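You operate a simulated robot arm through the tools that you are given. There is no shell and no other tool. Be economical: measure what you need, move in short steps, check, and stop when the job is done.

Carry out the task below with a simulated robot arm. There is one attempt and no reset: what you move stays moved.

TASK
Take the polishing pad and put it on the card. Then fetch the label marked "oats" from the sideboard side of the dining table and set it on top of the empty jar.
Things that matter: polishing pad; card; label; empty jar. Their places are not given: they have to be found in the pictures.

It is judged by the outcome, as a careful person would: the job done as asked, and still so three seconds after it is handed in. It fails if anything else is knocked over, pushed out of place, dropped, spilled or broken.

THE ROBOT
A 6-joint arm with a two-finger parallel gripper, fixed in place. Base frame: the origin is at the foot of the arm, x ahead of it, y to its left, z up; the work surface is at about z = 75. Lengths are in cm, angles in degrees, forces in N, time in s.
With the tool pointing down near the work surface it reaches from about 18 to 64 cm from the base axis. Its first joint turns from -66.0 to 66.0 degrees. Payload 2.7 kg.
Tool frame: the origin (TCP) lies between the finger pads and is the grasp point; the fingertips stand 2.3 cm ahead of it; z points along the fingers, y is the line along which they close. The gripper opens to 9.4 cm. The fingers are 3.8 cm wide and 1 cm thick; the gripper's body (5.4 by 9.6 cm) begins 3.9 cm behind the TCP.
Orientation is told as [roll, pitch, yaw] about the base's x, y, z axes, in that order, counted from this pose: with the fingers straight down and closing along the base's y, the tool's x points along the base's -x, its y along +y and its z along -z.

THE INTERFACE
- The arm moves only by the tool move_arm. Its argument "moves" is a list of rows, each a list of 3 entries, a list of its own where there are three numbers: the shift along the tool's x, y, z in units of 30 mm (1.0 is 30 mm), then the turn, a rotation vector about the tool's x, y, z in units of 6 degrees (1.0 is 6 degrees), then the closure in counts, from 0 (fully open) to 255 (shut). In form: [[[tx, ty, tz], [rx, ry, rz], jaw], ...]. A call has 1 to 20 rows; each row shifts and turns the commanded pose from where the row before left it, along the tool's axes as they then stand. A call with a number of a shift or a turn outside -1 to 1 is refused whole. A row lasts 0.2 s, in which the tool goes at most 5 cm and 8.6 degrees; a call with a longer step from one row to the next is refused whole, and so is a gripper value outside its range. A pose out of reach is approached as far as the arm can. The call stops where the force on the tool passes 40 N (or 10 N more than at its start, if that is more) or the arm is blocked; 0.2 s more then pass. The fingers move at their own pace (about 4.5 cm/s each) and stop on an object; they squeeze with about 43 N. The grip force told is the motor's: it shows also when the fingers shut on nothing. Time passes only in rows, and 0.2 s behind the last, so rows that do not move let the fingers close. It gives the time, the measured TCP pose, the force on the tool (base axes), the opening and the grip force at its end, in the units of the frame above (readings bear some noise).
- Cameras (640 x 400 px; columns grow to the right, rows downward): "scene" is fixed at [9.4, -45.08, 140.53]; the picture's right is [0.66, -0.75, 0.00], its down [-0.48, -0.42, -0.78] and it looks along [0.58, 0.51, -0.63] (base axes); focal length 318 px, centre (320, 200). "wrist" rides on the gripper at [-3.9, 0, -4.4] in the tool frame; the picture's right is [0.00, -1.00, 0.00], its down [0.97, 0.00, -0.24] and it looks along [0.24, 0.00, 0.97] (tool axes); focal length 218 px, centre (320, 200).
- capture(camera): a new picture of that camera. No time passes.
- pixel_to_xyz(camera, pixels): there is no depth. For up to 12 entries [column, row, z] of the newest picture of that camera ("zoom" is the newest enlarged one), the place [x, y] in the base frame at which the ray of that pixel passes the height z, good to about 0.2 cm, but the place of the scene camera against the robot may be out by one fixed shift of up to 1.8 cm in any direction. No time passes.
- inspect(camera, box): a new picture of the part [left, top, right, bottom] of that camera's present view, enlarged. No time passes.
- sign_off(): hands the job in; it is judged then, once.

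Work in short steps. Measure before you move; look again where a grasp or a placing could have gone wrong, and mend it. You have 80 turns and 54 pictures in all, the two below and enlarged ones among them. Open the gripper and draw the arm clear of the work before you hand the job in, unless the task says otherwise; then end with one line.

The tools are called after "Request:" as a command line: name --argument value ..., lists and objects as JSON in quotes. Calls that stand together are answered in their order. move_arm: Moves the arm, as the interface text tells. Its arguments: {"type":"object","properties":{"moves":{"type":"array"}},"required":["moves"]} The other tools are called the same way: capture (camera) takes a picture; pixel_to_xyz (camera, pixels) gives the place at which the rays of pixels pass given heights; inspect (camera, box) takes an enlarged picture of a part of a camera's view; sign_off () hands the job in.

At the start:

```text
clock: 0.0
tool_pos: [38.04, -12.97, 110.66]
tool_rot: [0.1, -0.2, 0.1]
force: [0.1, 0.4, 0.0]
width: 9.41
gripper_force: 0.0
```

scene: 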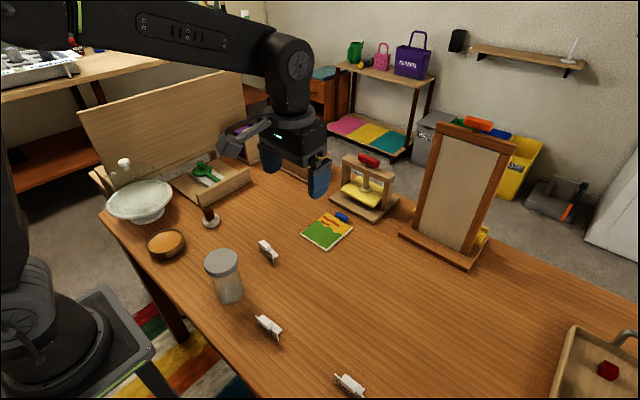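
wrist: 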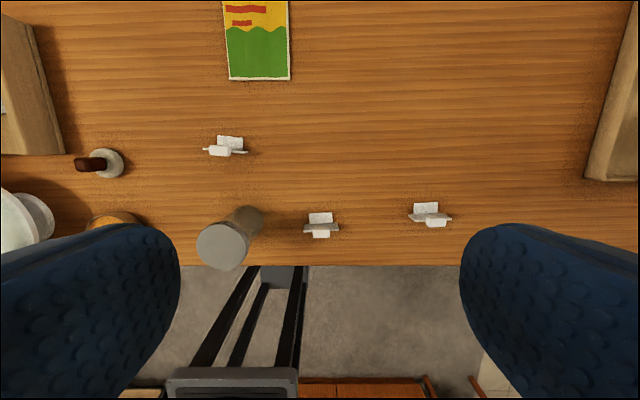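

I'll enlarge the scene to identify the pad, card, labels and jar.

Request:
inspect --camera "scene" --box '[90, 150, 290, 275]'

Request:
inspect --camera "scene" --box '[190, 230, 390, 400]'

Request:
inspect --camera "scene" --box '[280, 130, 520, 280]'

Request:
inspect --camera "wrist" --box '[0, 100, 480, 400]'

```text
3.20 times, centred on (190, 212) of scene
```

zoom: 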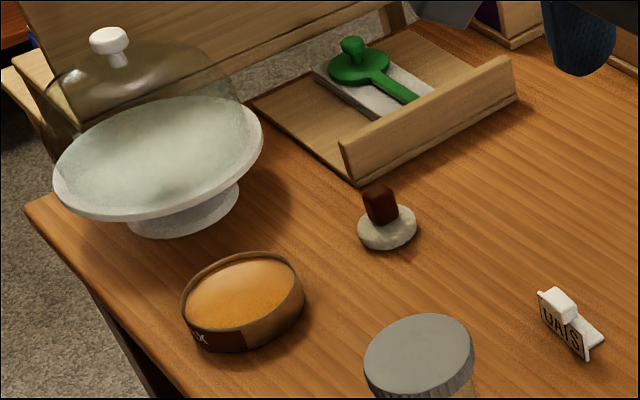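

```text
2.35 times, centred on (290, 315) of scene
```

zoom: 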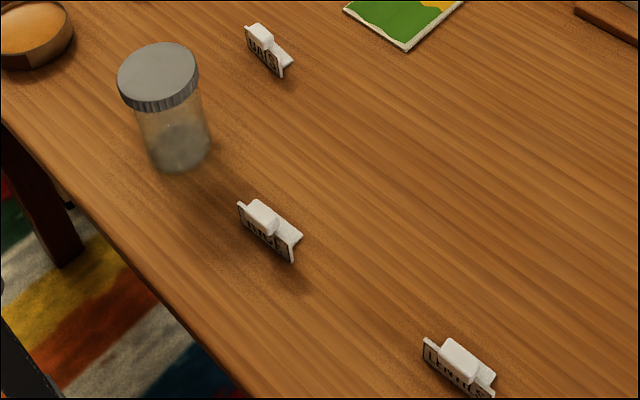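

```text
2.67 times, centred on (400, 205) of scene
```

zoom: 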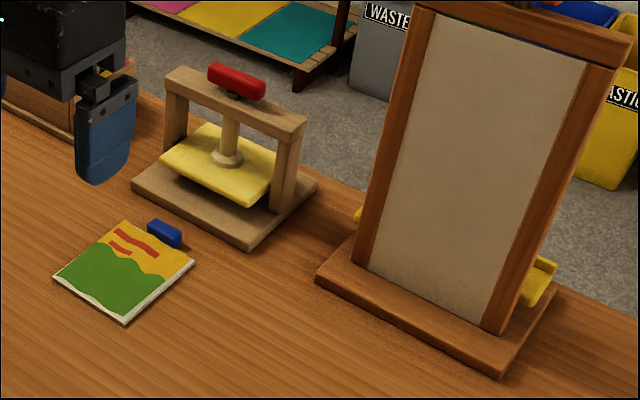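

```text
1.33 times, centred on (240, 250) of wrist
```

zoom: 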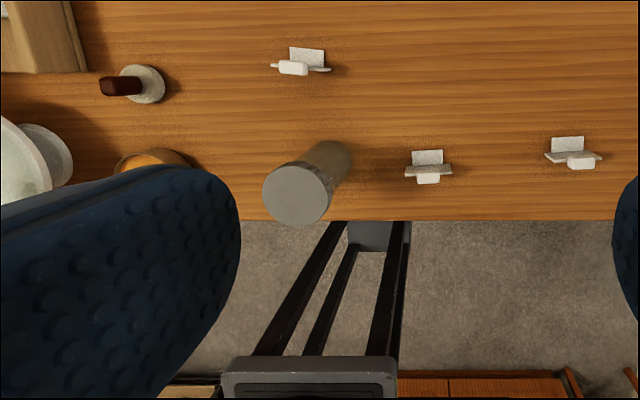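

Next I'll read the labels and look at the possible card candidates up close.

Request:
inspect --camera "scene" --box '[250, 232, 290, 270]'

Request:
inspect --camera "scene" --box '[245, 305, 295, 345]'

Request:
inspect --camera "scene" --box '[325, 362, 375, 400]'

Request:
inspect --camera "scene" --box '[220, 0, 460, 150]'

```text
10.53 times, centred on (270, 251) of scene
```

zoom: 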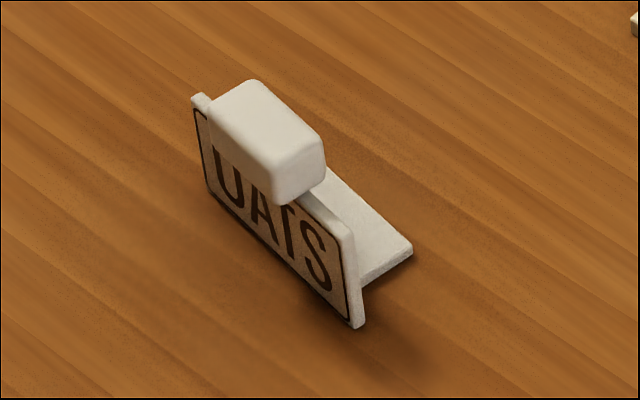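

```text
10.00 times, centred on (270, 325) of scene
```

zoom: 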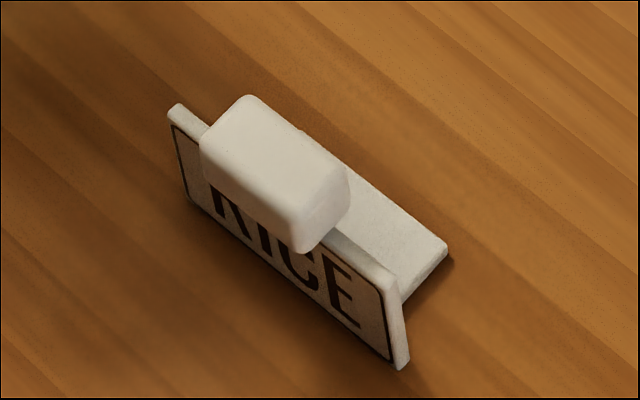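

```text
10.53 times, centred on (350, 381) of scene
```

zoom: 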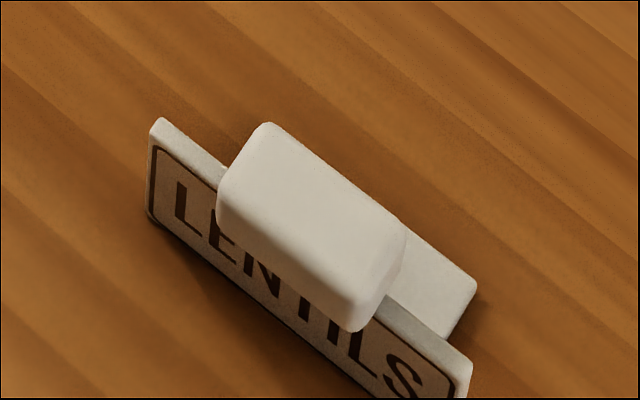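

```text
2.67 times, centred on (340, 75) of scene
```

zoom: 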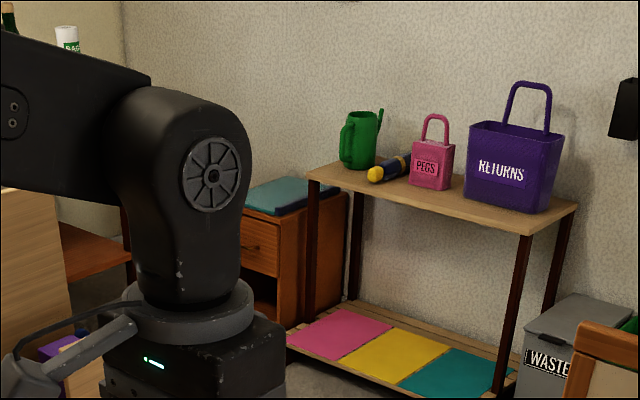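

The label at (268,250) reads OATS, at (269,326) RICE, at (350,383) LENTILS. I need to see the hidden parts of the table (behind the arm and the frame), so I move left while high up.

Request:
move_arm --moves '[[[0, 1, 0], [0, 0, 0], 0], [[0, 1, 0], [0, 0, 0], 0], [[0, 1, 0], [0, 0, 0], 0], [[0, 1, 0], [0, 0, 0], 0], [[0, 1, 0], [0, 0, 0], 0], [[0, 1, 0], [0, 0, 0], 0], [[0, 1, 0], [0, 0, 0], 0], [[0, 1, 0], [0, 0, 0], 0]]'

Request:
capture --camera "wrist"

Request:
capture --camera "scene"

```text
clock: 1.8
tool_pos: [37.9, 11.03, 110.71]
tool_rot: [0.1, -0.1, -0.1]
force: [0.6, 0.2, 1.1]
width: 9.4
gripper_force: 0.1
```

```text
43 pictures are left
```

wrist: 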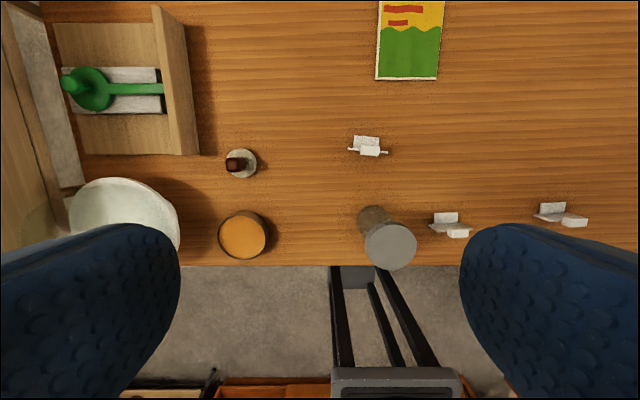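

```text
42 pictures are left
```

scene: 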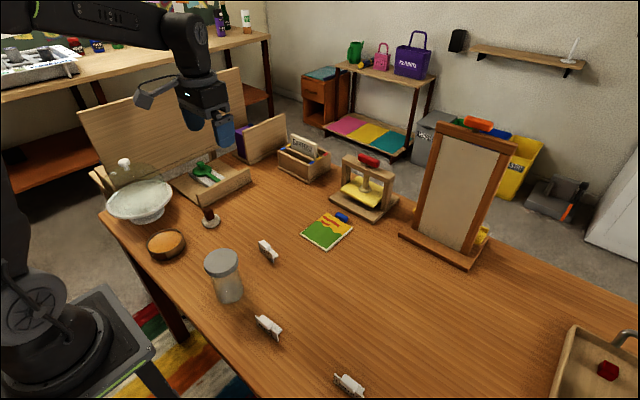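

Request:
inspect --camera "scene" --box '[170, 100, 350, 215]'

Request:
inspect --camera "scene" --box '[290, 180, 370, 260]'

Request:
inspect --camera "scene" --box '[70, 120, 250, 260]'

Request:
inspect --camera "wrist" --box '[0, 0, 320, 200]'

```text
3.48 times, centred on (260, 158) of scene
```

zoom: 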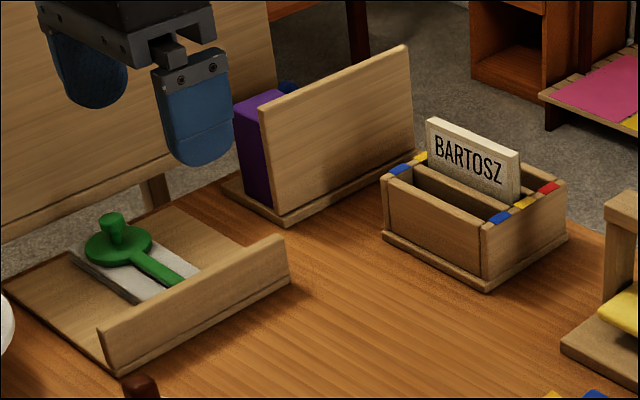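

```text
5.00 times, centred on (330, 220) of scene
```

zoom: 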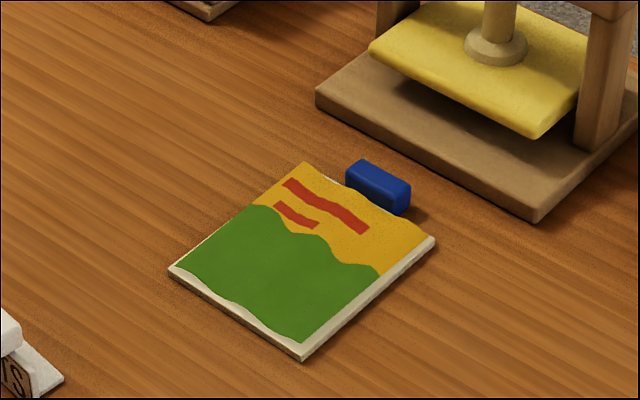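

```text
2.86 times, centred on (160, 190) of scene
```

zoom: 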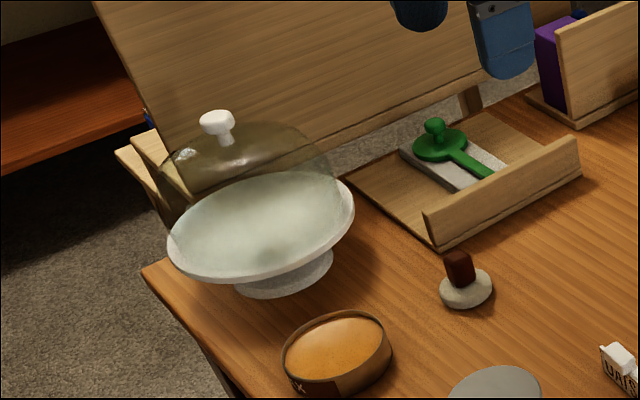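

```text
2.00 times, centred on (160, 100) of wrist
```

zoom: 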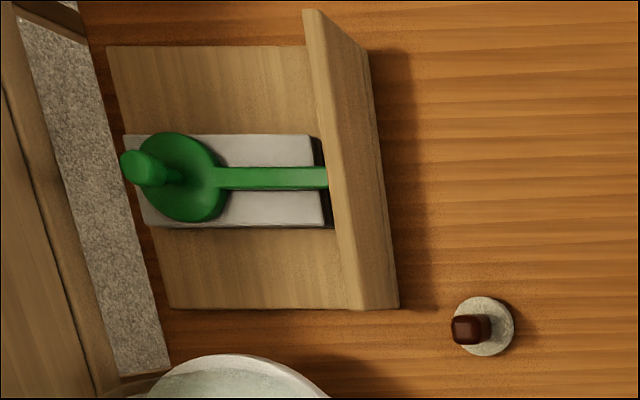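

Request:
pixel_to_xyz --camera "scene" --pixels '[[401, 236, 76], [468, 269, 76], [210, 222, 76], [327, 231, 76], [350, 200, 76], [228, 297, 76], [268, 258, 75], [300, 170, 76], [600, 370, 76]]'

Request:
pixel_to_xyz --camera "wrist" --pixels '[[243, 164, 76], [236, 165, 79], [409, 40, 76], [372, 218, 76], [391, 246, 86], [367, 148, 76], [242, 235, 78]]'

```text
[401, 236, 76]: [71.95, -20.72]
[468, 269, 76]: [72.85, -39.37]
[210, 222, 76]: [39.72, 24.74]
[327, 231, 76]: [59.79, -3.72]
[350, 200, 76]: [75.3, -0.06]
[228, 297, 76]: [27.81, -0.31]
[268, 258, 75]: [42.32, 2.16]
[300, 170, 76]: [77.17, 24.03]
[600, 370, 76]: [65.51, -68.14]
```

```text
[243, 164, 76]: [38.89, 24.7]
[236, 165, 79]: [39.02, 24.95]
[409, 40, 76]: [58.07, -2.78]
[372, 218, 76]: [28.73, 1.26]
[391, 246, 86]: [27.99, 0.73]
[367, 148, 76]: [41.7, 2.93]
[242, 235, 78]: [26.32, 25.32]
```

The pad (felt disc with dark knob) is at about (39,24.8), the card (booklet) about (58,-3), OATS at (42,2.9), jar at (28.5,1). I move above the pad and lower to z≈92 for a closer look.

Request:
move_arm --moves '[[[0, 1, 0.5], [0, 0, 0], 100], [[0, 1, 0.5], [0, 0, 0], 100], [[-0.3, 1, 0.5], [0, 0, 0], 100], [[0, 1, 0.5], [0, 0, 0], 100], [[0, 0.55, 1], [0, 0, 0], 100], [[0, 0, 1], [0, 0, 0], 100], [[0, 0, 1], [0, 0, 0], 100], [[0, 0, 1], [0, 0, 0], 100]]'

Request:
capture --camera "wrist"

Request:
inspect --camera "scene" --box '[140, 120, 300, 260]'

```text
clock: 3.6
tool_pos: [39.09, 24.66, 92.47]
tool_rot: [-0.1, -0.1, -0.1]
force: [-0.1, 0.5, -0.6]
width: 5.73
gripper_force: 0.1
```

```text
37 pictures are left
```

wrist: 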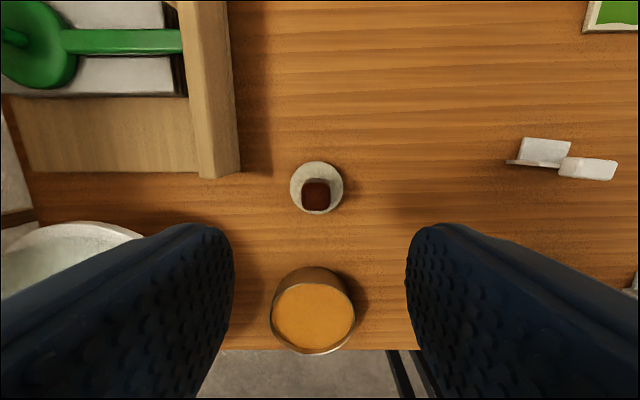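

```text
2.86 times, centred on (220, 190) of scene
```

zoom: 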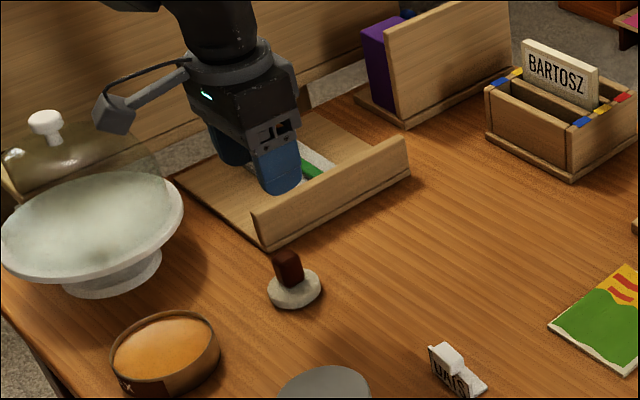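

Request:
pixel_to_xyz --camera "wrist" --pixels '[[316, 187, 76], [315, 195, 80], [315, 195, 79], [290, 187, 76], [343, 187, 76], [240, 172, 79], [240, 172, 81], [146, 236, 82], [312, 355, 75], [316, 162, 75.5]]'

Request:
inspect --camera "wrist" --box '[280, 150, 360, 220]'

```text
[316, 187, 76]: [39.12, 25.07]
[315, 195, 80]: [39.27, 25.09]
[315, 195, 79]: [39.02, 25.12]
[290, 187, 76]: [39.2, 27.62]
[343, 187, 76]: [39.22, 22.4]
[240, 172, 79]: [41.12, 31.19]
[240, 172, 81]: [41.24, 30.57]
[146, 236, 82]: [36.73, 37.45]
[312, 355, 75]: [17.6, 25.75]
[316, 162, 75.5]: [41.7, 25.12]
```

```text
5.71 times, centred on (320, 185) of wrist
```

zoom: 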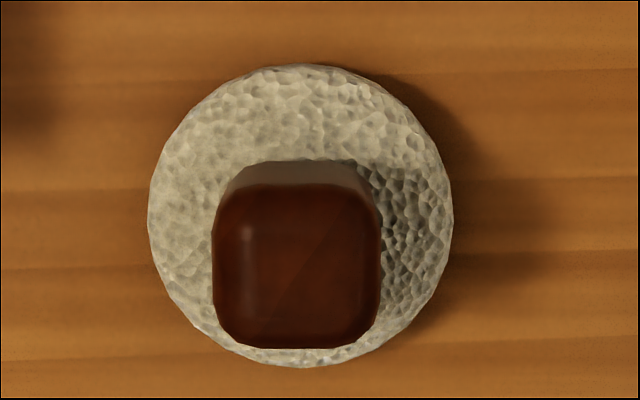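

Knob centre is about (39.1,25.1), top z≈80, disc ≈5 cm wide. I shift +0.4 cm in y, lower to TCP z≈79.2, and grip the knob.

Request:
move_arm --moves '[[[0, 0.14, 0], [0, 0, 0], 100], [[0, 0, 1], [0, 0, 0], 100], [[0, 0, 1], [0, 0, 0], 100], [[0, 0, 1], [0, 0, 0], 100], [[0, 0, 1], [0, 0, 0], 100], [[0, 0, 0.4], [0, 0, 0], 100], [[0, 0, 0], [0, 0, 0], 100]]'

Request:
capture --camera "wrist"

```text
clock: 5.2
tool_pos: [38.91, 25.14, 79.37]
tool_rot: [0.1, -0.1, 0.0]
force: [-0.6, 0.1, 0.8]
width: 5.72
gripper_force: 0.0
```

```text
34 pictures are left
```

wrist: 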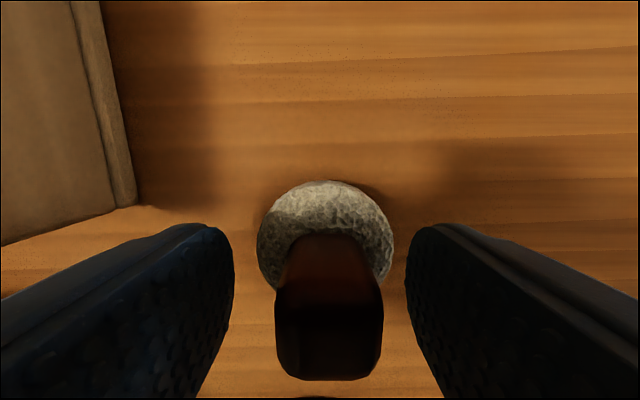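

The knob lies between the fingers; closing.

Request:
move_arm --moves '[[[0, 0, 0], [0, 0, 0], 255], [[0, 0, 0], [0, 0, 0], 255], [[0, 0, 0], [0, 0, 0], 255], [[0, 0, 0], [0, 0, 0], 255]]'

Request:
move_arm --moves '[[[0, 0, -0.5], [0, 0, 0], 255], [[0, 0, -1], [0, 0, 0], 255], [[0, 0, -1], [0, 0, 0], 255], [[0, 0, -1], [0, 0, 0], 255], [[0, 0, -1], [0, 0, 0], 255], [[0, 0, 0], [0, 0, 0], 255]]'

Request:
capture --camera "wrist"

```text
clock: 6.2
tool_pos: [38.88, 25.2, 79.5]
tool_rot: [0.1, -0.1, 0.0]
force: [-0.4, 0.0, -1.0]
width: 2.32
gripper_force: 43.0
```

```text
clock: 7.6
tool_pos: [38.86, 25.01, 93.13]
tool_rot: [0.0, -0.1, 0.0]
force: [1.1, -0.5, 0.5]
width: 2.3
gripper_force: 43.1
```

```text
33 pictures are left
```

wrist: 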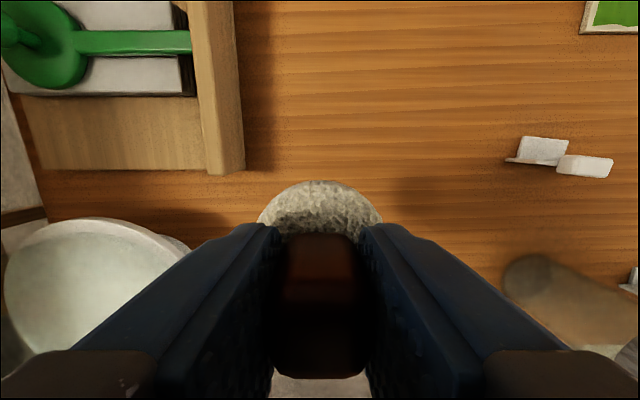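

Pad held. Carry it toward the card, stopping short for a look.

Request:
move_arm --moves '[[[-0.4, -1, 0], [0, 0, 0], 255], [[-0.4, -1, 0], [0, 0, 0], 255], [[-0.4, -1, 0], [0, 0, 0], 255], [[-0.5, -1, 0], [0, 0, 0], 255], [[-0.5, -1, 0], [0, 0, 0], 255], [[-0.5, -1, 0], [0, 0, 0], 255], [[-0.5, -1, 0], [0, 0, 0], 255], [[-0.5, -1, 0], [0, 0, 0], 255], [[-0.5, -1, 0], [0, 0, 0], 255], [[0, -0.27, 0], [0, 0, 0], 255], [[0, 0, 0], [0, 0, 0], 255]]'

Request:
capture --camera "wrist"

```text
clock: 10.0
tool_pos: [51.37, -2.69, 93.07]
tool_rot: [0.1, -0.1, -0.1]
force: [1.0, 0.0, -0.5]
width: 2.29
gripper_force: 42.7
```

```text
32 pictures are left
```

wrist: 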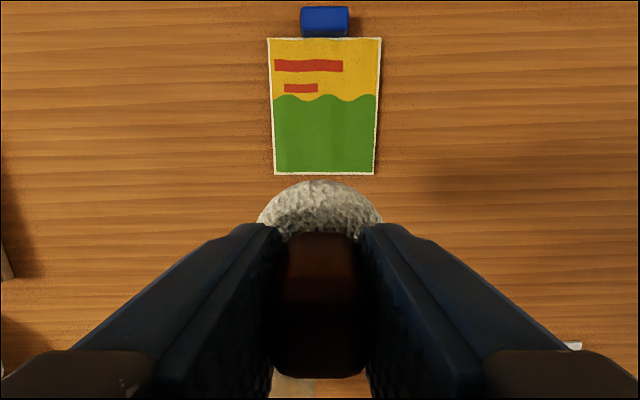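

Request:
pixel_to_xyz --camera "wrist" --pixels '[[275, 174, 75.6], [373, 175, 75.6], [381, 39, 75.6], [268, 38, 75.6], [325, 38, 75], [325, 15, 76.5]]'

```text
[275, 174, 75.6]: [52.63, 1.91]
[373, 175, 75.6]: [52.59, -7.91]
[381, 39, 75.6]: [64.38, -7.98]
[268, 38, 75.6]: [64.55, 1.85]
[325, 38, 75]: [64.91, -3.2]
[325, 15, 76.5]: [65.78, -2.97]
```

Card centre is (58.5,-3.0), about 12×9.8 cm. I go over it and lower to z≈81, then feel for contact.

Request:
move_arm --moves '[[[-0.8, -0.1, 0], [0, 0, 0], 255], [[-0.8, 0, 0], [0, 0, 0], 255], [[-0.77, 0, 0.5], [0, 0, 0], 255], [[0, 0, 1], [0, 0, 0], 255], [[0, 0, 1], [0, 0, 0], 255], [[0, 0, 1], [0, 0, 0], 255], [[0, 0, 0.5], [0, 0, 0], 255], [[0, 0, 0], [0, 0, 0], 255]]'

Request:
inspect --camera "scene" --box '[280, 150, 400, 260]'

```text
clock: 11.8
tool_pos: [58.74, -2.95, 80.91]
tool_rot: [0.1, -0.1, 0.0]
force: [0.0, 0.4, 0.6]
width: 2.29
gripper_force: 43.6
```

```text
3.64 times, centred on (340, 205) of scene
```

zoom: 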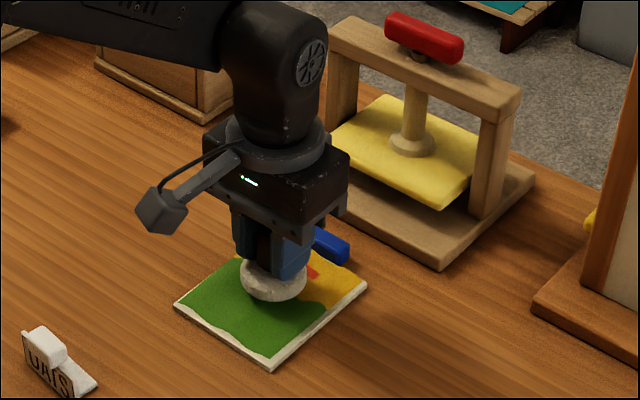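

Just above the card; feeling down in 1.5 mm steps.

Request:
move_arm --moves '[[[0, 0, 0.07], [0, 0, 0], 255], [[0, 0, 0.07], [0, 0, 0], 255], [[0, 0, 0], [0, 0, 0], 255]]'

Request:
move_arm --moves '[[[0, 0, 0.07], [0, 0, 0], 255], [[0, 0, 0], [0, 0, 0], 255]]'

```text
clock: 12.6
tool_pos: [58.76, -3.01, 80.51]
tool_rot: [0.1, -0.1, 0.0]
force: [-0.7, -0.4, 0.7]
width: 2.3
gripper_force: 42.6
```

```text
clock: 13.2
tool_pos: [58.59, -2.98, 80.39]
tool_rot: [0.1, -0.1, 0.1]
force: [0.4, -0.7, -0.5]
width: 2.34
gripper_force: 43.3
```

Request:
move_arm --moves '[[[0, 0, 0.06], [0, 0, 0], 255], [[0, 0, 0], [0, 0, 0], 255]]'

Request:
move_arm --moves '[[[0, 0, 0.05], [0, 0, 0], 255], [[0, 0, 0], [0, 0, 0], 255]]'

Request:
inspect --camera "scene" --box '[310, 200, 360, 250]'

```text
clock: 13.8
tool_pos: [58.68, -2.99, 80.15]
tool_rot: [0.2, -0.1, 0.0]
force: [0.7, -0.2, -0.4]
width: 2.32
gripper_force: 42.8
```

```text
clock: 14.4
tool_pos: [58.5, -2.95, 80.12]
tool_rot: [0.0, 0.0, 0.1]
force: [-0.5, 0.2, -0.5]
width: 2.32
gripper_force: 42.9
```

```text
8.00 times, centred on (335, 225) of scene
```

zoom: 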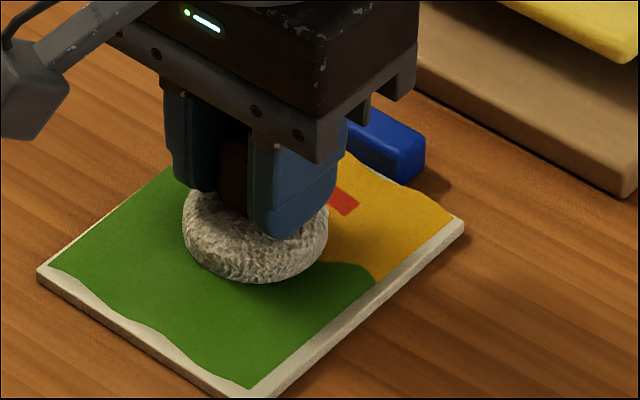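

Request:
move_arm --moves '[[[0, 0, 0.05], [0, 0, 0], 255], [[0, 0, 0], [0, 0, 0], 255]]'

Request:
move_arm --moves '[[[0, 0, 0.05], [0, 0, 0], 255], [[0, 0, 0], [0, 0, 0], 255]]'

```text
clock: 15.0
tool_pos: [58.69, -3.02, 79.93]
tool_rot: [0.0, -0.2, -0.1]
force: [-0.6, 0.7, 3.7]
width: 2.29
gripper_force: 42.6
```

```text
clock: 15.6
tool_pos: [58.71, -2.96, 80.0]
tool_rot: [0.0, -0.3, 0.0]
force: [-5.1, 0.3, 17.6]
width: 2.27
gripper_force: 42.3
```

Contact (17 N). Ease up a touch, release, and withdraw straight up.

Request:
move_arm --moves '[[[0, 0, -0.05], [0, 0, 0], 255], [[0, 0, 0], [0, 0, 120], 120]]'

Request:
move_arm --moves '[[[0, 0, -0.05], [0, 0, 0], 255], [[0, 0, 0], [0, 0, 0], 120], [[0, 0, 0], [0, 0, 0], 120], [[0, 0, 0], [0, 0, 0], 120], [[0, 0, -0.5], [0, 0, 0], 120], [[0, 0, -1], [0, 0, 0], 120], [[0, 0, -1], [0, 0, 0], 120], [[0, 0, -1], [0, 0, 0], 120], [[0, 0, -1], [0, 0, 0], 120]]'

Request:
capture --camera "wrist"

```text
refused: 120 is not a number from -1 to 1
```

```text
clock: 17.6
tool_pos: [58.58, -2.92, 93.57]
tool_rot: [0.1, -0.1, 0.0]
force: [0.1, 0.1, 0.1]
width: 4.97
gripper_force: 0.0
```

```text
29 pictures are left
```

wrist: 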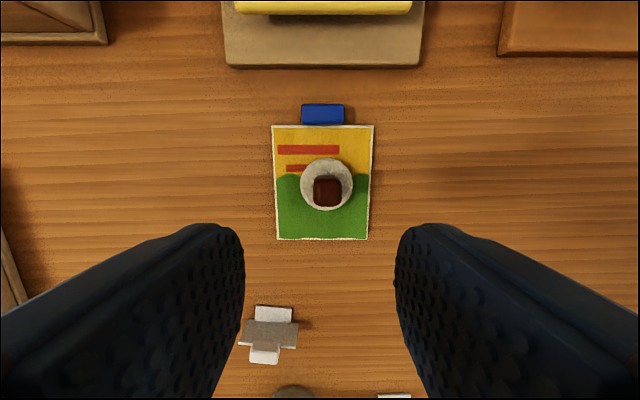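

The pad sits centred on the card. Next I move over the OATS label at about (42,2.9).

Request:
move_arm --moves '[[[1, 0.4, 0], [0, 0, 0], 120], [[1, 0.4, 0], [0, 0, 0], 120], [[1, 0.4, 0], [0, 0, 0], 120], [[1, 0.4, 0], [0, 0, 0], 120], [[1, 0.37, 0], [0, 0, 0], 120], [[0.53, 0, 0], [0, 0, 0], 120], [[0, 0, 0], [0, 0, 0], 120]]'

Request:
capture --camera "wrist"

Request:
inspect --camera "wrist" --box '[240, 140, 400, 240]'

```text
clock: 19.2
tool_pos: [41.96, 2.94, 93.24]
tool_rot: [0.1, -0.1, -0.1]
force: [0.1, -0.5, 0.2]
width: 4.97
gripper_force: 0.0
```

```text
28 pictures are left
```

wrist: 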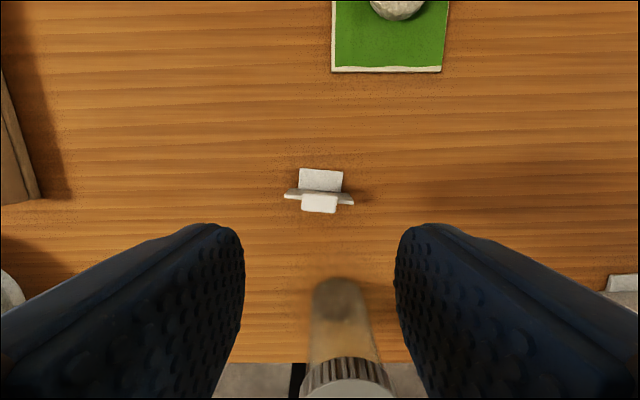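

```text
4.00 times, centred on (320, 190) of wrist
```

zoom: 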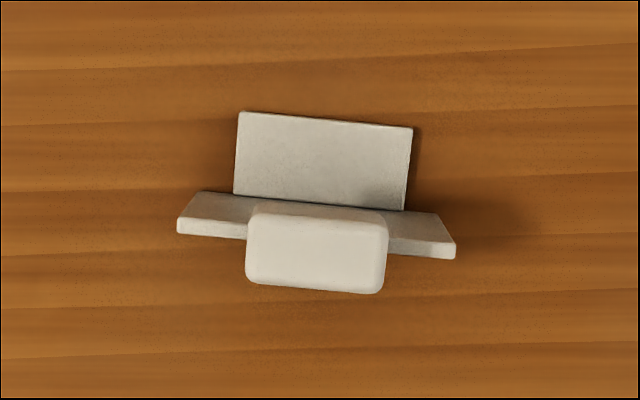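

The OATS label has a 3 cm wide grip block on top, rotated about -5°. I'll turn the gripper about 85° so the fingers close across the block's thin side (along x), staying high.

Request:
move_arm --moves '[[[0, 0, 0], [0, 0, -1], 120], [[0, 0, 0], [0, 0, -1], 120], [[0, 0, 0], [0, 0, -1], 120], [[0, 0, 0], [0, 0, -1], 120], [[0, 0, 0], [0, 0, -1], 120], [[0, 0, 0], [0, 0, -1], 120], [[0, 0, 0], [0, 0, -1], 120], [[0, 0, 0], [0, 0, -1], 120], [[0, 0, 0], [0, 0, -1], 120], [[0, 0, 0], [0, 0, -1], 120], [[0, 0, 0], [0, 0, -1], 120], [[0, 0, 0], [0, 0, -1], 120], [[0, 0, 0], [0, 0, -1], 120], [[0, 0, 0], [0, 0, -1], 120], [[0, 0, 0], [0, 0, -0.13], 120], [[0, 0, 0], [0, 0, 0], 120]]'

Request:
capture --camera "wrist"

Request:
inspect --camera "wrist" --box '[240, 140, 400, 240]'

```text
clock: 22.6
tool_pos: [42.12, 2.85, 93.37]
tool_rot: [-0.1, -0.1, 84.8]
force: [-0.2, -0.5, -0.9]
width: 4.96
gripper_force: 0.0
```

```text
26 pictures are left
```

wrist: 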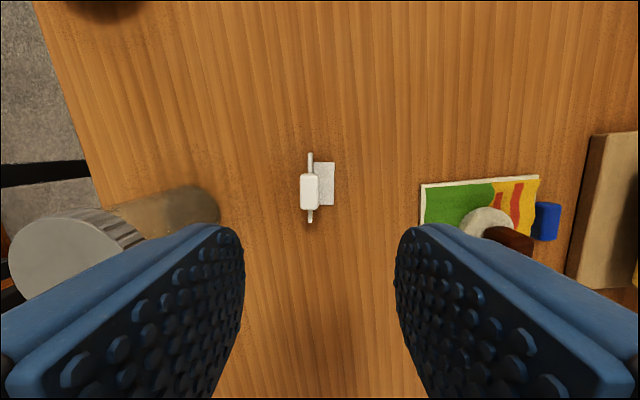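

```text
4.00 times, centred on (320, 190) of wrist
```

zoom: 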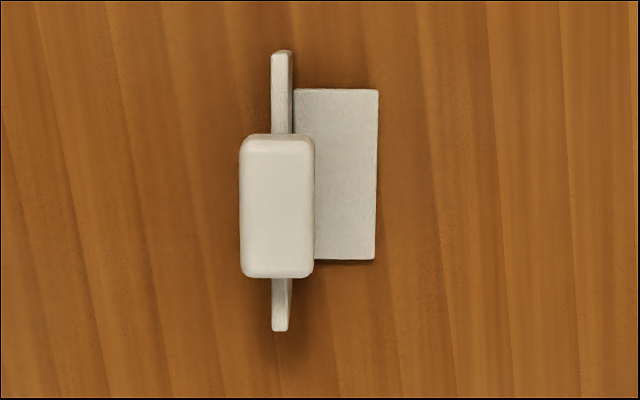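

Request:
pixel_to_xyz --camera "wrist" --pixels '[[309.3, 192, 79], [309.3, 192, 78], [310.5, 153, 77.5], [310, 222, 77.5], [313, 163, 75.3], [335, 162, 75.3], [334, 205, 75.3], [335, 183, 75.3]]'

```text
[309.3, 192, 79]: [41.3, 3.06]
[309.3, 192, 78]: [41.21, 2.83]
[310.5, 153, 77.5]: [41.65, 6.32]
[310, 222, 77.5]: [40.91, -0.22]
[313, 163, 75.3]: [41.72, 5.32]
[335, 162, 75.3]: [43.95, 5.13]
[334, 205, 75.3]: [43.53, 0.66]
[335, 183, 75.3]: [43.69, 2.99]
```

Block centre is (41.25,2.95), top about z 79. I shift 0.87 cm along tool y and lower to z≈78.6, then check.

Request:
move_arm --moves '[[[0, 0.29, 0], [0, 0, 0], 120], [[0, 0, 1], [0, 0, 0], 120], [[0, 0, 1], [0, 0, 0], 120], [[0, 0, 1], [0, 0, 0], 120], [[0, 0, 1], [0, 0, 0], 120], [[0, 0, 0.5], [0, 0, 0], 120], [[0, 0, 0.4], [0, 0, 0], 120], [[0, 0, 0], [0, 0, 0], 120]]'

Request:
capture --camera "wrist"

Request:
inspect --camera "scene" --box '[220, 190, 320, 290]'

```text
clock: 24.4
tool_pos: [41.35, 3.04, 78.73]
tool_rot: [0.0, -0.1, 84.9]
force: [-0.3, -0.9, 0.3]
width: 4.95
gripper_force: 0.1
```

```text
24 pictures are left
```

wrist: 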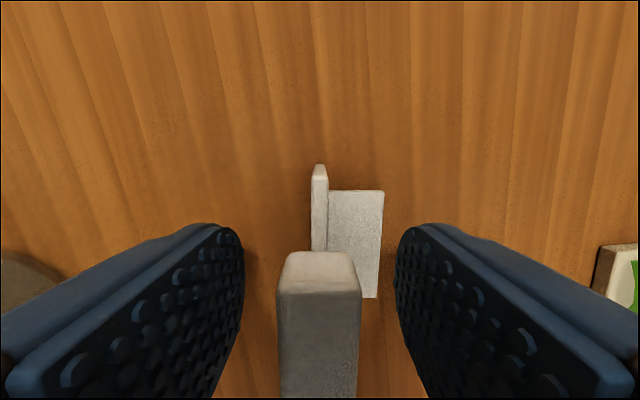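

```text
4.00 times, centred on (270, 240) of scene
```

zoom: 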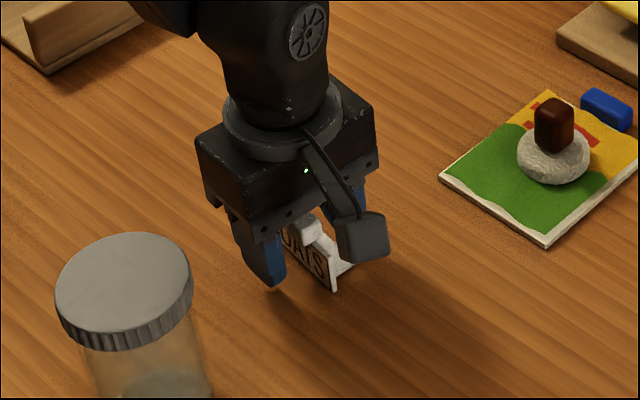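

The block is centred between the fingers; close and lift.

Request:
move_arm --moves '[[[0, 0, 0], [0, 0, 0], 255], [[0, 0, 0], [0, 0, 0], 255], [[0, 0, 0], [0, 0, 0], 255], [[0, 0, 0], [0, 0, 0], 255]]'

Request:
move_arm --moves '[[[0, 0, -0.3], [0, 0, 0], 255], [[0, 0, -1], [0, 0, 0], 255], [[0, 0, -1], [0, 0, 0], 255], [[0, 0, -1], [0, 0, 0], 255], [[0, 0, -1], [0, 0, 0], 255], [[0, 0, -1], [0, 0, 0], 255], [[0, 0, -1], [0, 0, 0], 255], [[0, 0, 0], [0, 0, 0], 255]]'

Request:
capture --camera "wrist"

Request:
inspect --camera "scene" --box '[160, 120, 360, 320]'

```text
clock: 25.4
tool_pos: [41.21, 2.95, 78.75]
tool_rot: [-0.1, -0.1, 84.8]
force: [0.8, -0.5, -0.3]
width: 1.45
gripper_force: 43.1
```

```text
clock: 27.2
tool_pos: [41.2, 3.03, 97.52]
tool_rot: [-0.2, -0.1, 84.8]
force: [-0.1, 0.5, 0.1]
width: 1.47
gripper_force: 43.3
```

```text
22 pictures are left
```

wrist: 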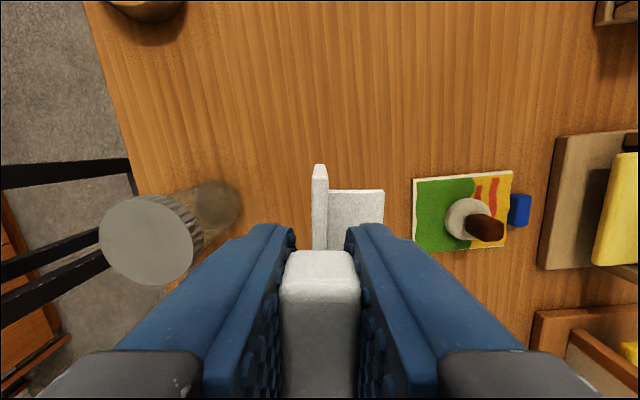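

```text
2.00 times, centred on (260, 220) of scene
```

zoom: 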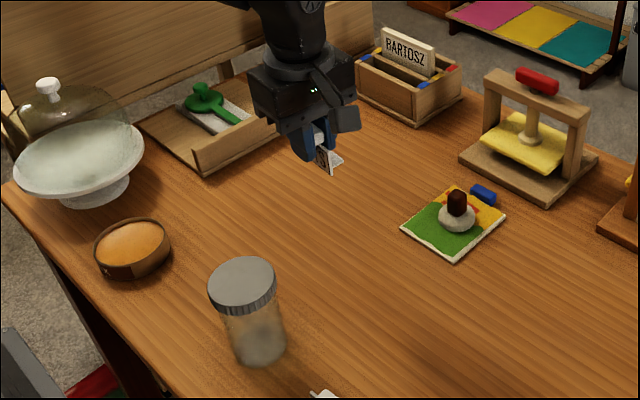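

Label held. Now measure the jar lid (ellipse centre about (146,240)).

Request:
pixel_to_xyz --camera "wrist" --pixels '[[146, 240, 84], [146, 240, 86], [146, 240, 88], [146, 240, 90], [99, 240, 87], [194, 240, 87], [146, 196, 87], [146, 286, 87]]'

Request:
inspect --camera "wrist" --box '[80, 160, 260, 300]'

Request:
inspect --camera "scene" --box '[190, 235, 260, 315]'

```text
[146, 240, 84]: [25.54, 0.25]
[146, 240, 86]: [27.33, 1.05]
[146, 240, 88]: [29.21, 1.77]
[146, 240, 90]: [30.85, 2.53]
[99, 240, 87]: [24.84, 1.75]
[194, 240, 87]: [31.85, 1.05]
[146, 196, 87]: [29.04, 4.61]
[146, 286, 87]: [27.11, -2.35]
```

```text
2.86 times, centred on (170, 230) of wrist
```

zoom: 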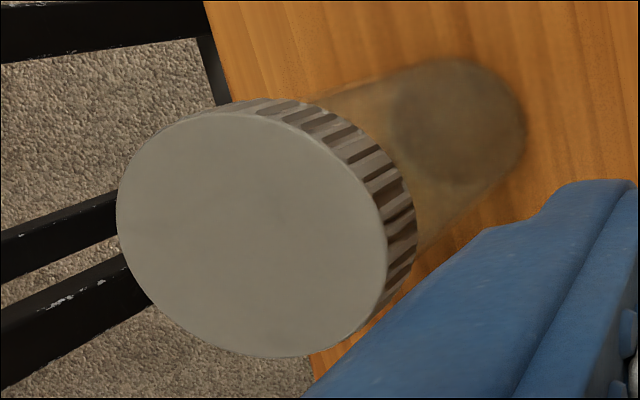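

```text
5.00 times, centred on (225, 275) of scene
```

zoom: 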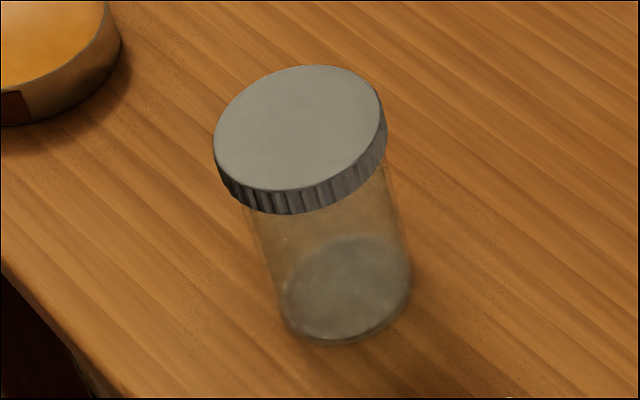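

The jar lid centre is about (28.3,1.3), top z≈87, radius 3.5; the jar is empty. I carry the label above it at z≈97.5.

Request:
move_arm --moves '[[[0.2, 0.9, 0], [0, 0, 0], 255], [[0.2, 0.9, 0], [0, 0, 0], 255], [[0.2, 0.9, 0], [0, 0, 0], 255], [[0.2, 0.9, 0], [0, 0, 0], 255], [[0.18, 0.9, 0], [0, 0, 0], 255], [[0, 0, 0], [0, 0, 0], 255]]'

Request:
capture --camera "wrist"

Request:
inspect --camera "scene" --box '[150, 180, 300, 320]'

```text
clock: 28.6
tool_pos: [27.44, 1.23, 97.56]
tool_rot: [-0.1, -0.1, 84.8]
force: [0.8, -0.7, 0.2]
width: 1.45
gripper_force: 43.4
```

```text
18 pictures are left
```

wrist: 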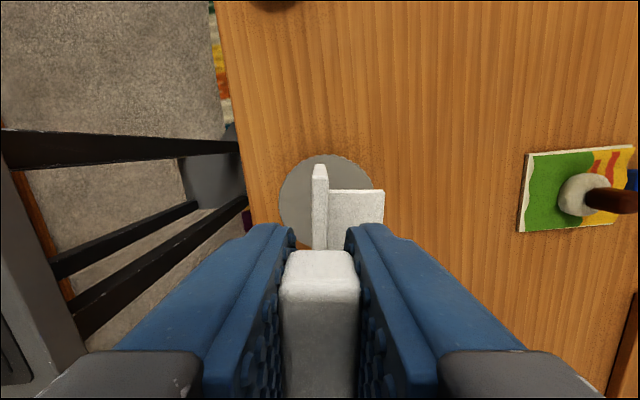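

```text
2.86 times, centred on (225, 250) of scene
```

zoom: 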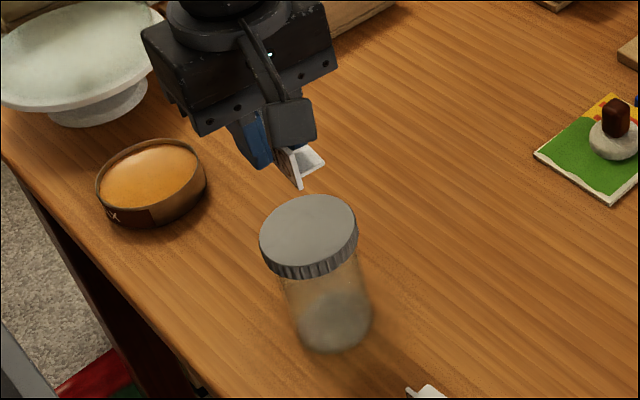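

Request:
pixel_to_xyz --camera "wrist" --pixels '[[279, 203, 87], [322, 154, 87], [279, 203, 86], [322, 154, 86], [286, 180, 87], [358, 166, 87]]'

Request:
inspect --camera "wrist" --box '[260, 140, 400, 260]'

```text
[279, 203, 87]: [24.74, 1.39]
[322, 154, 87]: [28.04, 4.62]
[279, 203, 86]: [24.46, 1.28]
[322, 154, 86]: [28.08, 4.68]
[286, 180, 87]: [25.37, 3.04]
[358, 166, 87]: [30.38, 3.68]
```

```text
3.33 times, centred on (330, 200) of wrist
```

zoom: 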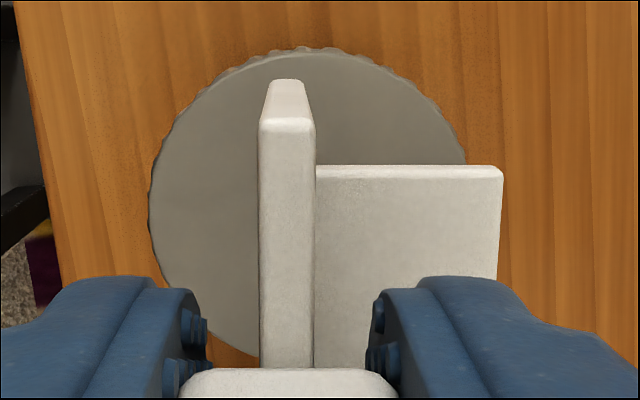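

Lid centre (28.25,1.2), so the footprint fits fully. I lower to about z 91.5 and then feel for contact.

Request:
move_arm --moves '[[[0, 0, 0.7], [0, 0, 0], 255], [[0, 0, 0.7], [0, 0, 0], 255], [[0, 0, 0.4], [0, 0, 0], 255], [[0, 0, 0.2], [0, 0, 0], 255], [[0, 0, 0], [0, 0, 0], 255]]'

Request:
inspect --camera "scene" --box '[180, 210, 280, 310]'

```text
clock: 29.8
tool_pos: [27.43, 1.23, 91.35]
tool_rot: [-0.1, -0.1, 84.7]
force: [-1.3, -1.0, -0.4]
width: 1.44
gripper_force: 42.9
```

```text
4.00 times, centred on (230, 260) of scene
```

zoom: 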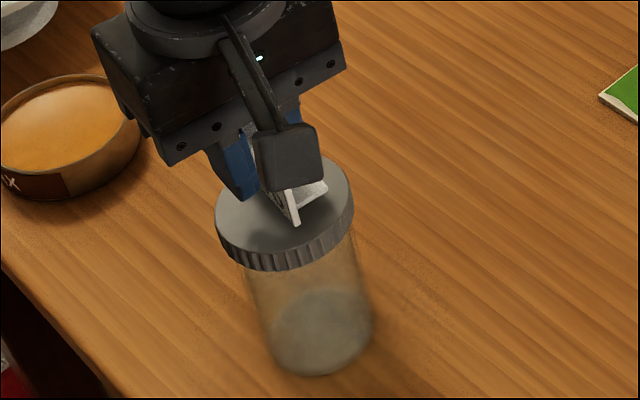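

Request:
move_arm --moves '[[[0, 0, 0.07], [0, 0, 0], 255], [[0, 0, 0], [0, 0, 0], 255]]'

Request:
move_arm --moves '[[[0, 0, 0.05], [0, 0, 0], 255], [[0, 0, 0], [0, 0, 0], 255]]'

Request:
move_arm --moves '[[[0, 0, 0.05], [0, 0, 0], 255], [[0, 0, 0], [0, 0, 0], 255]]'

```text
clock: 30.4
tool_pos: [27.53, 1.4, 91.32]
tool_rot: [-0.1, -0.1, 84.7]
force: [-0.3, -0.4, -0.9]
width: 1.44
gripper_force: 43.1
```

```text
clock: 31.0
tool_pos: [27.44, 1.38, 91.15]
tool_rot: [-0.1, -0.1, 84.8]
force: [0.2, 0.0, 0.1]
width: 1.43
gripper_force: 43.1
```

```text
clock: 31.6
tool_pos: [27.43, 1.25, 91.12]
tool_rot: [-0.1, -0.1, 84.8]
force: [-0.1, -0.1, 0.9]
width: 1.43
gripper_force: 42.7
```

Request:
move_arm --moves '[[[0, 0, 0.05], [0, 0, 0], 255], [[0, 0, 0], [0, 0, 0], 255]]'

Request:
inspect --camera "scene" --box '[200, 230, 260, 290]'

```text
clock: 32.2
tool_pos: [27.52, 1.32, 90.85]
tool_rot: [-0.2, -0.2, 84.8]
force: [0.0, 0.0, 0.4]
width: 1.45
gripper_force: 43.5
```

```text
6.67 times, centred on (230, 260) of scene
```

zoom: 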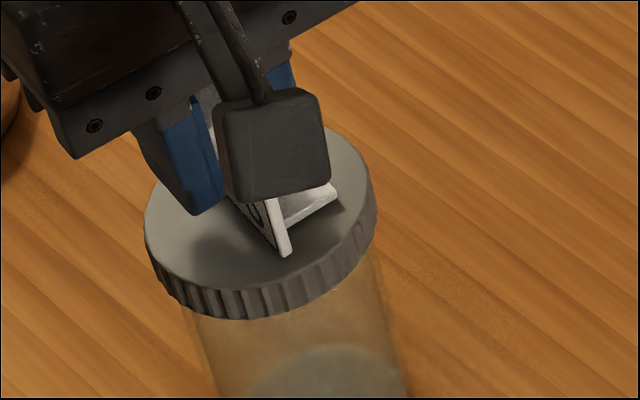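

Still no contact force; continue in small steps.

Request:
move_arm --moves '[[[0, 0, 0.05], [0, 0, 0], 255], [[0, 0, 0], [0, 0, 0], 255]]'

Request:
move_arm --moves '[[[0, 0, 0.04], [0, 0, 0], 255], [[0, 0, 0], [0, 0, 0], 255]]'

```text
clock: 32.8
tool_pos: [27.35, 1.26, 90.77]
tool_rot: [0.0, -0.1, 84.9]
force: [0.2, -0.2, 0.0]
width: 1.44
gripper_force: 43.2
```

```text
clock: 33.4
tool_pos: [27.47, 1.23, 90.64]
tool_rot: [-0.3, -0.1, 84.8]
force: [-4.2, -4.1, 25.0]
width: 1.42
gripper_force: 43.0
```

Contact (25 N). Ease up slightly, release, and rise straight up.

Request:
move_arm --moves '[[[0, 0, -0.03], [0, 0, 0], 255], [[0, 0, 0], [0, 0, 0], 255], [[0, 0, 0], [0, 0, 0], 120], [[0, 0, 0], [0, 0, 0], 120], [[0, 0, 0], [0, 0, 0], 120], [[0, 0, 0], [0, 0, 0], 120]]'

Request:
move_arm --moves '[[[0, 0, -0.3], [0, 0, 0], 120], [[0, 0, -0.7], [0, 0, 0], 120], [[0, 0, -1], [0, 0, 0], 120], [[0, 0, -1], [0, 0, 0], 120], [[0, 0, -1], [0, 0, 0], 120], [[0, 0, -1], [0, 0, 0], 120]]'

Request:
capture --camera "wrist"

Request:
capture --camera "scene"

```text
clock: 34.8
tool_pos: [27.43, 1.23, 90.8]
tool_rot: [-0.1, -0.2, 84.8]
force: [-0.7, -0.5, 0.2]
width: 4.96
gripper_force: 0.1
```

```text
clock: 36.2
tool_pos: [27.24, 1.18, 105.66]
tool_rot: [0.0, -0.2, 84.8]
force: [-0.3, -0.5, -0.5]
width: 4.97
gripper_force: 0.1
```

```text
13 pictures are left
```

wrist: 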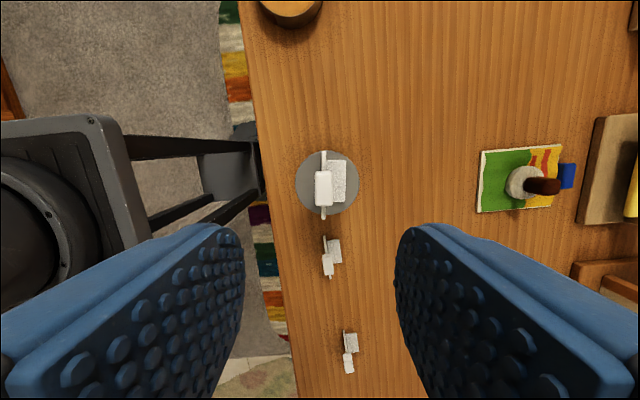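

```text
12 pictures are left
```

scene: 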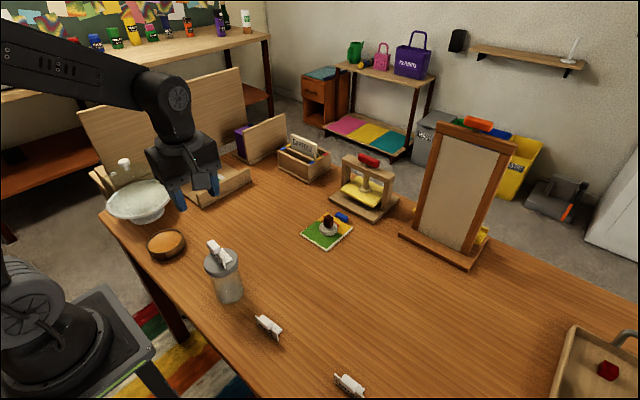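

Both objects are in place. I draw the arm clear, open fully, and take a last look.

Request:
move_arm --moves '[[[0, 0, -0.7], [0, 0, 0], 60], [[-1, 0, -0.5], [0, 0, 0], 0], [[-1, -0.5, 0], [0, 0, 0], 0], [[-1, -0.5, 0], [0, 0, 0], 0], [[-1, -0.5, 0], [0, 0, 0], 0], [[0, 0, 0], [0, 0, 0], 0], [[0, 0, 0], [0, 0, 0], 0]]'

Request:
inspect --camera "scene" --box '[180, 190, 380, 320]'

```text
clock: 37.8
tool_pos: [33.09, 12.93, 109.45]
tool_rot: [-0.1, 0.0, 84.8]
force: [-0.3, -1.0, -0.9]
width: 9.41
gripper_force: 0.0
```

```text
3.08 times, centred on (280, 255) of scene
```

zoom: 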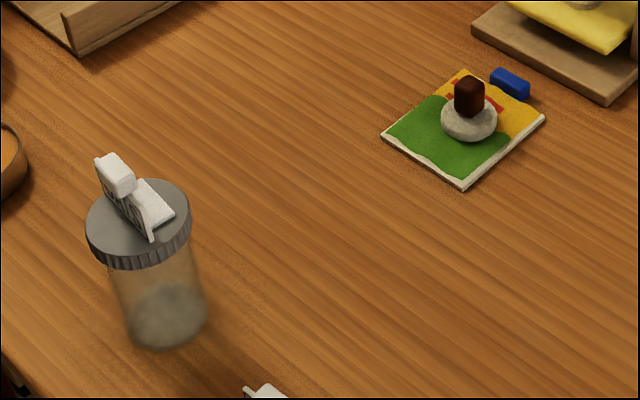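

The pad is on the card, the OATS label stands on the jar lid, and the arm is clear, so I hand it in.

Request:
sign_off

```text
The job is handed in.
```

The polishing pad is on the card and the "oats" label is standing on the empty jar's lid; the gripper is open, the arm is clear, and the job is handed in.
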